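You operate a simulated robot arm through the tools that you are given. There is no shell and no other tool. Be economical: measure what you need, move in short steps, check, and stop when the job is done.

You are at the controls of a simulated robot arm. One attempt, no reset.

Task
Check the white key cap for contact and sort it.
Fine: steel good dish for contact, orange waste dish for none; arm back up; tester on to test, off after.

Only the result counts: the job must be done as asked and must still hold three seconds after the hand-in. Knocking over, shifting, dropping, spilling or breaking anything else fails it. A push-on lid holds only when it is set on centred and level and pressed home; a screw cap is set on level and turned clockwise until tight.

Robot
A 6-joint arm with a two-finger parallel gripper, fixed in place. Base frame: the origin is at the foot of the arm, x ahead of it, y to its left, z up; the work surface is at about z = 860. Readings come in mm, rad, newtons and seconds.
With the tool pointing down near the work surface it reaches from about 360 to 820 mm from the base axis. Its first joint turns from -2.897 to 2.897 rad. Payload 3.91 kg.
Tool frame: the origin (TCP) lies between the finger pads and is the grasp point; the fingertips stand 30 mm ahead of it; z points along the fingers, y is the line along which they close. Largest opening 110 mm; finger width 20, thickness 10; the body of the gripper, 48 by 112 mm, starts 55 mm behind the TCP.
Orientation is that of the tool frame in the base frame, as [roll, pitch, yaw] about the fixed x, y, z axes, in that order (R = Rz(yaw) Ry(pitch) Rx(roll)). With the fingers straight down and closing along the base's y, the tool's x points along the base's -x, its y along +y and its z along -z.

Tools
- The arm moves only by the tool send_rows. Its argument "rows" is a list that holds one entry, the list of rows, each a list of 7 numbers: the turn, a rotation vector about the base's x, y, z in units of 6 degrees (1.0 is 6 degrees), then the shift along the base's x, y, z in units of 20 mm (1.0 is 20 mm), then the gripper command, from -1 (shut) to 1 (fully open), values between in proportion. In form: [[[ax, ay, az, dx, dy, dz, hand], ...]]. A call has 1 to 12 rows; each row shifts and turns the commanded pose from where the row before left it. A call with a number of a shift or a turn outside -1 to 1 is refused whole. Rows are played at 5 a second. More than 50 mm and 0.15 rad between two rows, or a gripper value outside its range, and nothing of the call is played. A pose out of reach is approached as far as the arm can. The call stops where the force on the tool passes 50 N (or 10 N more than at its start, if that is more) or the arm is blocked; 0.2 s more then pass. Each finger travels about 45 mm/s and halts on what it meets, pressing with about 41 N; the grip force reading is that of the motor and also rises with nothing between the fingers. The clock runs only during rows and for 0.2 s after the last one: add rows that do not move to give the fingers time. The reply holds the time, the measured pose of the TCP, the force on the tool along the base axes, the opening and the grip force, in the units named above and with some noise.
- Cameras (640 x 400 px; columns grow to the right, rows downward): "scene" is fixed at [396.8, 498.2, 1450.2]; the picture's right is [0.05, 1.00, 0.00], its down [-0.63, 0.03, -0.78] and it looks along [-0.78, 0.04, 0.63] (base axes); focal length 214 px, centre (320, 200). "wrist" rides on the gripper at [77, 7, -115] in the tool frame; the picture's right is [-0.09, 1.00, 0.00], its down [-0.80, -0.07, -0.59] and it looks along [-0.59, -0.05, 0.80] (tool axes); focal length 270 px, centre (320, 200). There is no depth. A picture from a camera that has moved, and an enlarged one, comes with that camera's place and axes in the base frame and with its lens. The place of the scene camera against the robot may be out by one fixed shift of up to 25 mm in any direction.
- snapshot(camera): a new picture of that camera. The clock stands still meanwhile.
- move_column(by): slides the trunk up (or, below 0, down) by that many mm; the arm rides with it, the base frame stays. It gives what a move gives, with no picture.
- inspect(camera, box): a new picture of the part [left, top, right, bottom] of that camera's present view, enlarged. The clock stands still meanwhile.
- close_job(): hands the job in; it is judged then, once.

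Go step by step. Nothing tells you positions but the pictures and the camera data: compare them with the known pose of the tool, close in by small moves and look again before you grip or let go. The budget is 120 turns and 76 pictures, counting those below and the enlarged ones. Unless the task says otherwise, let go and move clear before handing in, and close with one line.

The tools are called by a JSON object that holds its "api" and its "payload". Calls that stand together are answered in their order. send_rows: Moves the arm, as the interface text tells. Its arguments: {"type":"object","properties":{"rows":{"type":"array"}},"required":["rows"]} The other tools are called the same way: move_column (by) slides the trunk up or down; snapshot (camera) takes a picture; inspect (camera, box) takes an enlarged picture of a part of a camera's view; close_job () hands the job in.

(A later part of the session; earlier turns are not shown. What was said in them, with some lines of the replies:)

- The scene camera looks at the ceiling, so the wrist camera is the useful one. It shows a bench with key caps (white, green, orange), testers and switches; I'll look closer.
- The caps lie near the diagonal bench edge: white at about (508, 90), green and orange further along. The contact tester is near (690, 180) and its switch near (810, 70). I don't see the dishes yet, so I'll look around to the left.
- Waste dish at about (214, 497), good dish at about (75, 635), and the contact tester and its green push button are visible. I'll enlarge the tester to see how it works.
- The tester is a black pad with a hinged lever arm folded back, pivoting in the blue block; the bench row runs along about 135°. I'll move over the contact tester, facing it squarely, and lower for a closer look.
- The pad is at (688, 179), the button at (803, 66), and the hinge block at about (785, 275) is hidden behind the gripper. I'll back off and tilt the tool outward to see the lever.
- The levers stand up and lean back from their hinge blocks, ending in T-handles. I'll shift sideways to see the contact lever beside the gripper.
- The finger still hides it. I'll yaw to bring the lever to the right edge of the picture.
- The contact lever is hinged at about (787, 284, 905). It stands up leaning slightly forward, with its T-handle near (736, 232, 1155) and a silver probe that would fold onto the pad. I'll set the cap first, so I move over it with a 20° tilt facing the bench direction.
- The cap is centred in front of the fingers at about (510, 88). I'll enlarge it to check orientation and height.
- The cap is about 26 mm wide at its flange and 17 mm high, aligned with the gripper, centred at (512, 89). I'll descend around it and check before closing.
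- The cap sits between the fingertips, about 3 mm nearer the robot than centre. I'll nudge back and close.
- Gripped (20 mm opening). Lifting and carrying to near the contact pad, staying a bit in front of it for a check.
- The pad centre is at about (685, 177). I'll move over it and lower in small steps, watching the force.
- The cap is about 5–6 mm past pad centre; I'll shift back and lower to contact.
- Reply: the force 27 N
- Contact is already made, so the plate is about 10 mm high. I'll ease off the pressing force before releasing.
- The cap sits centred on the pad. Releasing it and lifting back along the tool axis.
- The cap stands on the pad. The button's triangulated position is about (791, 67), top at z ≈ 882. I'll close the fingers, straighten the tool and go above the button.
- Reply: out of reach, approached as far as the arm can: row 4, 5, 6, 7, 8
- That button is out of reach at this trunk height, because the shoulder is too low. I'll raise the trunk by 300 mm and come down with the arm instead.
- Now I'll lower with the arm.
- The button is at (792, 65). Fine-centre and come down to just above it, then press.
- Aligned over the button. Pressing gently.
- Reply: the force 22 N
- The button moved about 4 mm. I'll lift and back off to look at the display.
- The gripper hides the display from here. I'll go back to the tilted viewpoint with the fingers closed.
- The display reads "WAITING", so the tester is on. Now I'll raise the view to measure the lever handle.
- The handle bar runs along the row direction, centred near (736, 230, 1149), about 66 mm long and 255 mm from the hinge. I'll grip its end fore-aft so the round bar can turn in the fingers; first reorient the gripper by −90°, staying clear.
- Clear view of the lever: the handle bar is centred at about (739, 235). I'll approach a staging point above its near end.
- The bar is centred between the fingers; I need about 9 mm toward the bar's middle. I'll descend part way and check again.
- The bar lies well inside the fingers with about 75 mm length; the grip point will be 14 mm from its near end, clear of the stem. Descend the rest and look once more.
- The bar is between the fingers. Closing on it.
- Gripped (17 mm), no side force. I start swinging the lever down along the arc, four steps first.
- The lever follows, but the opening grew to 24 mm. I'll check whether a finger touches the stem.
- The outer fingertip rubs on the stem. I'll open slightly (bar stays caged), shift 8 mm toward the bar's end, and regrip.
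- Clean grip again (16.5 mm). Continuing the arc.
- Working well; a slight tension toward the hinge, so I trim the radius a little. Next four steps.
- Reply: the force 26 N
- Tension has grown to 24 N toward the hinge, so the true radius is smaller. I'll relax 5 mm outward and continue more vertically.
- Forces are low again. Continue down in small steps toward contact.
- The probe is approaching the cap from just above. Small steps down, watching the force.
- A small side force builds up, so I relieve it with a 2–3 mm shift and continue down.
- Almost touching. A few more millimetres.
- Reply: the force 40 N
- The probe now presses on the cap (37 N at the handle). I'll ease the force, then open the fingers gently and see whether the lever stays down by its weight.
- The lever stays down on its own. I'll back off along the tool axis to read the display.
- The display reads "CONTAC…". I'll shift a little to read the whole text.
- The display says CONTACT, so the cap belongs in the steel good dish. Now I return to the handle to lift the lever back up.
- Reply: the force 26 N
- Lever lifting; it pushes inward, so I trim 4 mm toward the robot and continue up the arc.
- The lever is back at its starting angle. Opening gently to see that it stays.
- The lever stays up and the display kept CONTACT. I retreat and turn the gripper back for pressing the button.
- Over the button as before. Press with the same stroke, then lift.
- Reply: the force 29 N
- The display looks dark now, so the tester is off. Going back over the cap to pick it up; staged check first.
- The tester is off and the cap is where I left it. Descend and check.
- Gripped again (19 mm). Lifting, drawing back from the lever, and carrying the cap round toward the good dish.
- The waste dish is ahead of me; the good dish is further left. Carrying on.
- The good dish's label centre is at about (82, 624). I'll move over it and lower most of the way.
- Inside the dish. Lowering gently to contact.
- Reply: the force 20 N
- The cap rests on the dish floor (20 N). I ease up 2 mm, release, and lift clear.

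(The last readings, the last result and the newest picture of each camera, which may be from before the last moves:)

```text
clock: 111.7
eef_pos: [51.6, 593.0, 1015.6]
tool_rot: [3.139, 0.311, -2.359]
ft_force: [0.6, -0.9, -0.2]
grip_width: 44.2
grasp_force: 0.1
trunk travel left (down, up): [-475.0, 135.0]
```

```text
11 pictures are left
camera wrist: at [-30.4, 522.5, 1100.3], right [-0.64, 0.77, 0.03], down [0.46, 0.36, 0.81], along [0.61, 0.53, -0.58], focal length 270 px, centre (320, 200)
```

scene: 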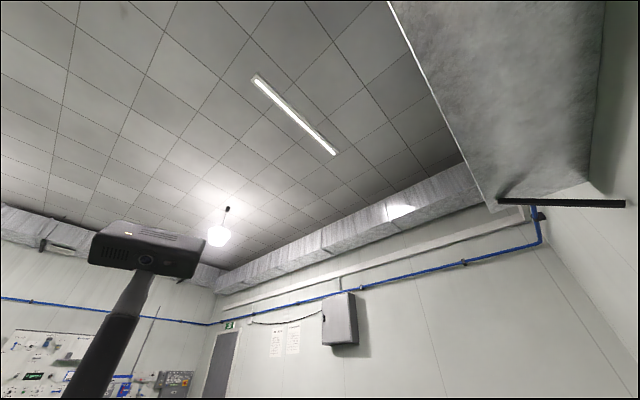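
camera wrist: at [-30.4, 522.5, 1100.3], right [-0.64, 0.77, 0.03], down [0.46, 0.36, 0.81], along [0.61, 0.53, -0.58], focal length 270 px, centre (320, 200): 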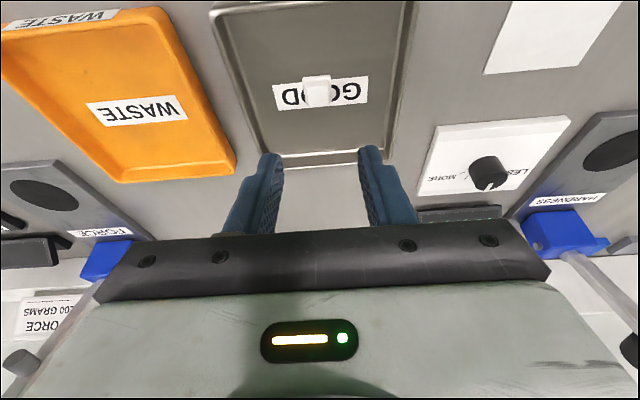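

The cap stands in the good dish. I'll raise the arm clear and swing back to confirm that the contact lever is still up and the tester is dark.

{"api": "send_rows", "payload": {"rows": [[[0, 0, 0, 0, -0.5, 1, -1], [0, 0, 0, 0.5, -0.5, 1, -1], [0, 0, 0, 1, -0.6, 1, -1], [0, 0, 0, 1, -0.6, 1, -1], [0, 0, 0, 1, -0.6, 1, -1], [0, 0, 0, 1, -0.6, 1, -1], [0, 0, 0, 1, -0.6, 1, -1], [0, 0, 0, 1, -0.6, 1, -1], [0, 0, 0, 1, -0.7, 1, -1], [0, 0, 0, 1, -0.8, 1, -1], [0, 0, 0, 1, -1, 1, -1], [0, 0, 0, 1, -1, 1, -1]]]}}

{"api": "send_rows", "payload": {"rows": [[[0, 0, 0, 0.9, -1, 0.5, -1], [0, 0, 0, 0.9, -1, 0.5, -1], [0, 0, 0, 0.9, -1, 0.5, -1], [0, 0, 0, 0.9, -1, 0.5, -1], [0, 0, 0, 0.9, -1, 0, -1], [0, 0, 0, 0.9, -1, 0, -1], [0, 0, 0, 0.9, -1, 0, -1], [0, 0, 0, 0.9, -1, 0, -1], [0, 0, 0, 0.9, -1, 0, -1], [0, 0, 0, 0.9, -1, 0, -1], [0, 0, 0, 0.9, -1, 0, -1], [0, 0, 0, 0.9, -1, 0, -1]]]}}

{"api": "snapshot", "payload": {"camera": "wrist"}}

```text
clock: 114.3
eef_pos: [262.1, 431.5, 1255.6]
tool_rot: [3.14, 0.311, -2.358]
ft_force: [-0.3, -0.3, 0.3]
grip_width: 0.0
grasp_force: 37.1
trunk travel left (down, up): [-475.0, 135.0]
```

```text
clock: 116.9
eef_pos: [477.4, 192.1, 1296.0]
tool_rot: [3.139, 0.311, -2.361]
ft_force: [-0.6, -0.3, 0.5]
grip_width: 0.2
grasp_force: 37.7
trunk travel left (down, up): [-475.0, 135.0]
```

```text
10 pictures are left
camera wrist: at [397.0, 121.0, 1381.3], right [-0.64, 0.77, 0.03], down [0.46, 0.36, 0.81], along [0.61, 0.53, -0.58], focal length 270 px, centre (320, 200)
```

wrist: 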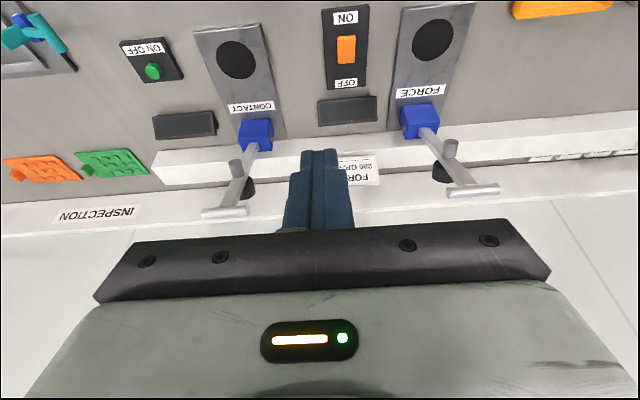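

The contact lever is up just like the force tester's lever, the tester's display is dark, and the cap is in the good dish. Handing in.

{"api": "close_job", "payload": {}}

```text
The job is handed in.
```

The white key cap tested CONTACT and now sits in the steel good dish. The tester is off and its lever is back up. The gripper is clear.
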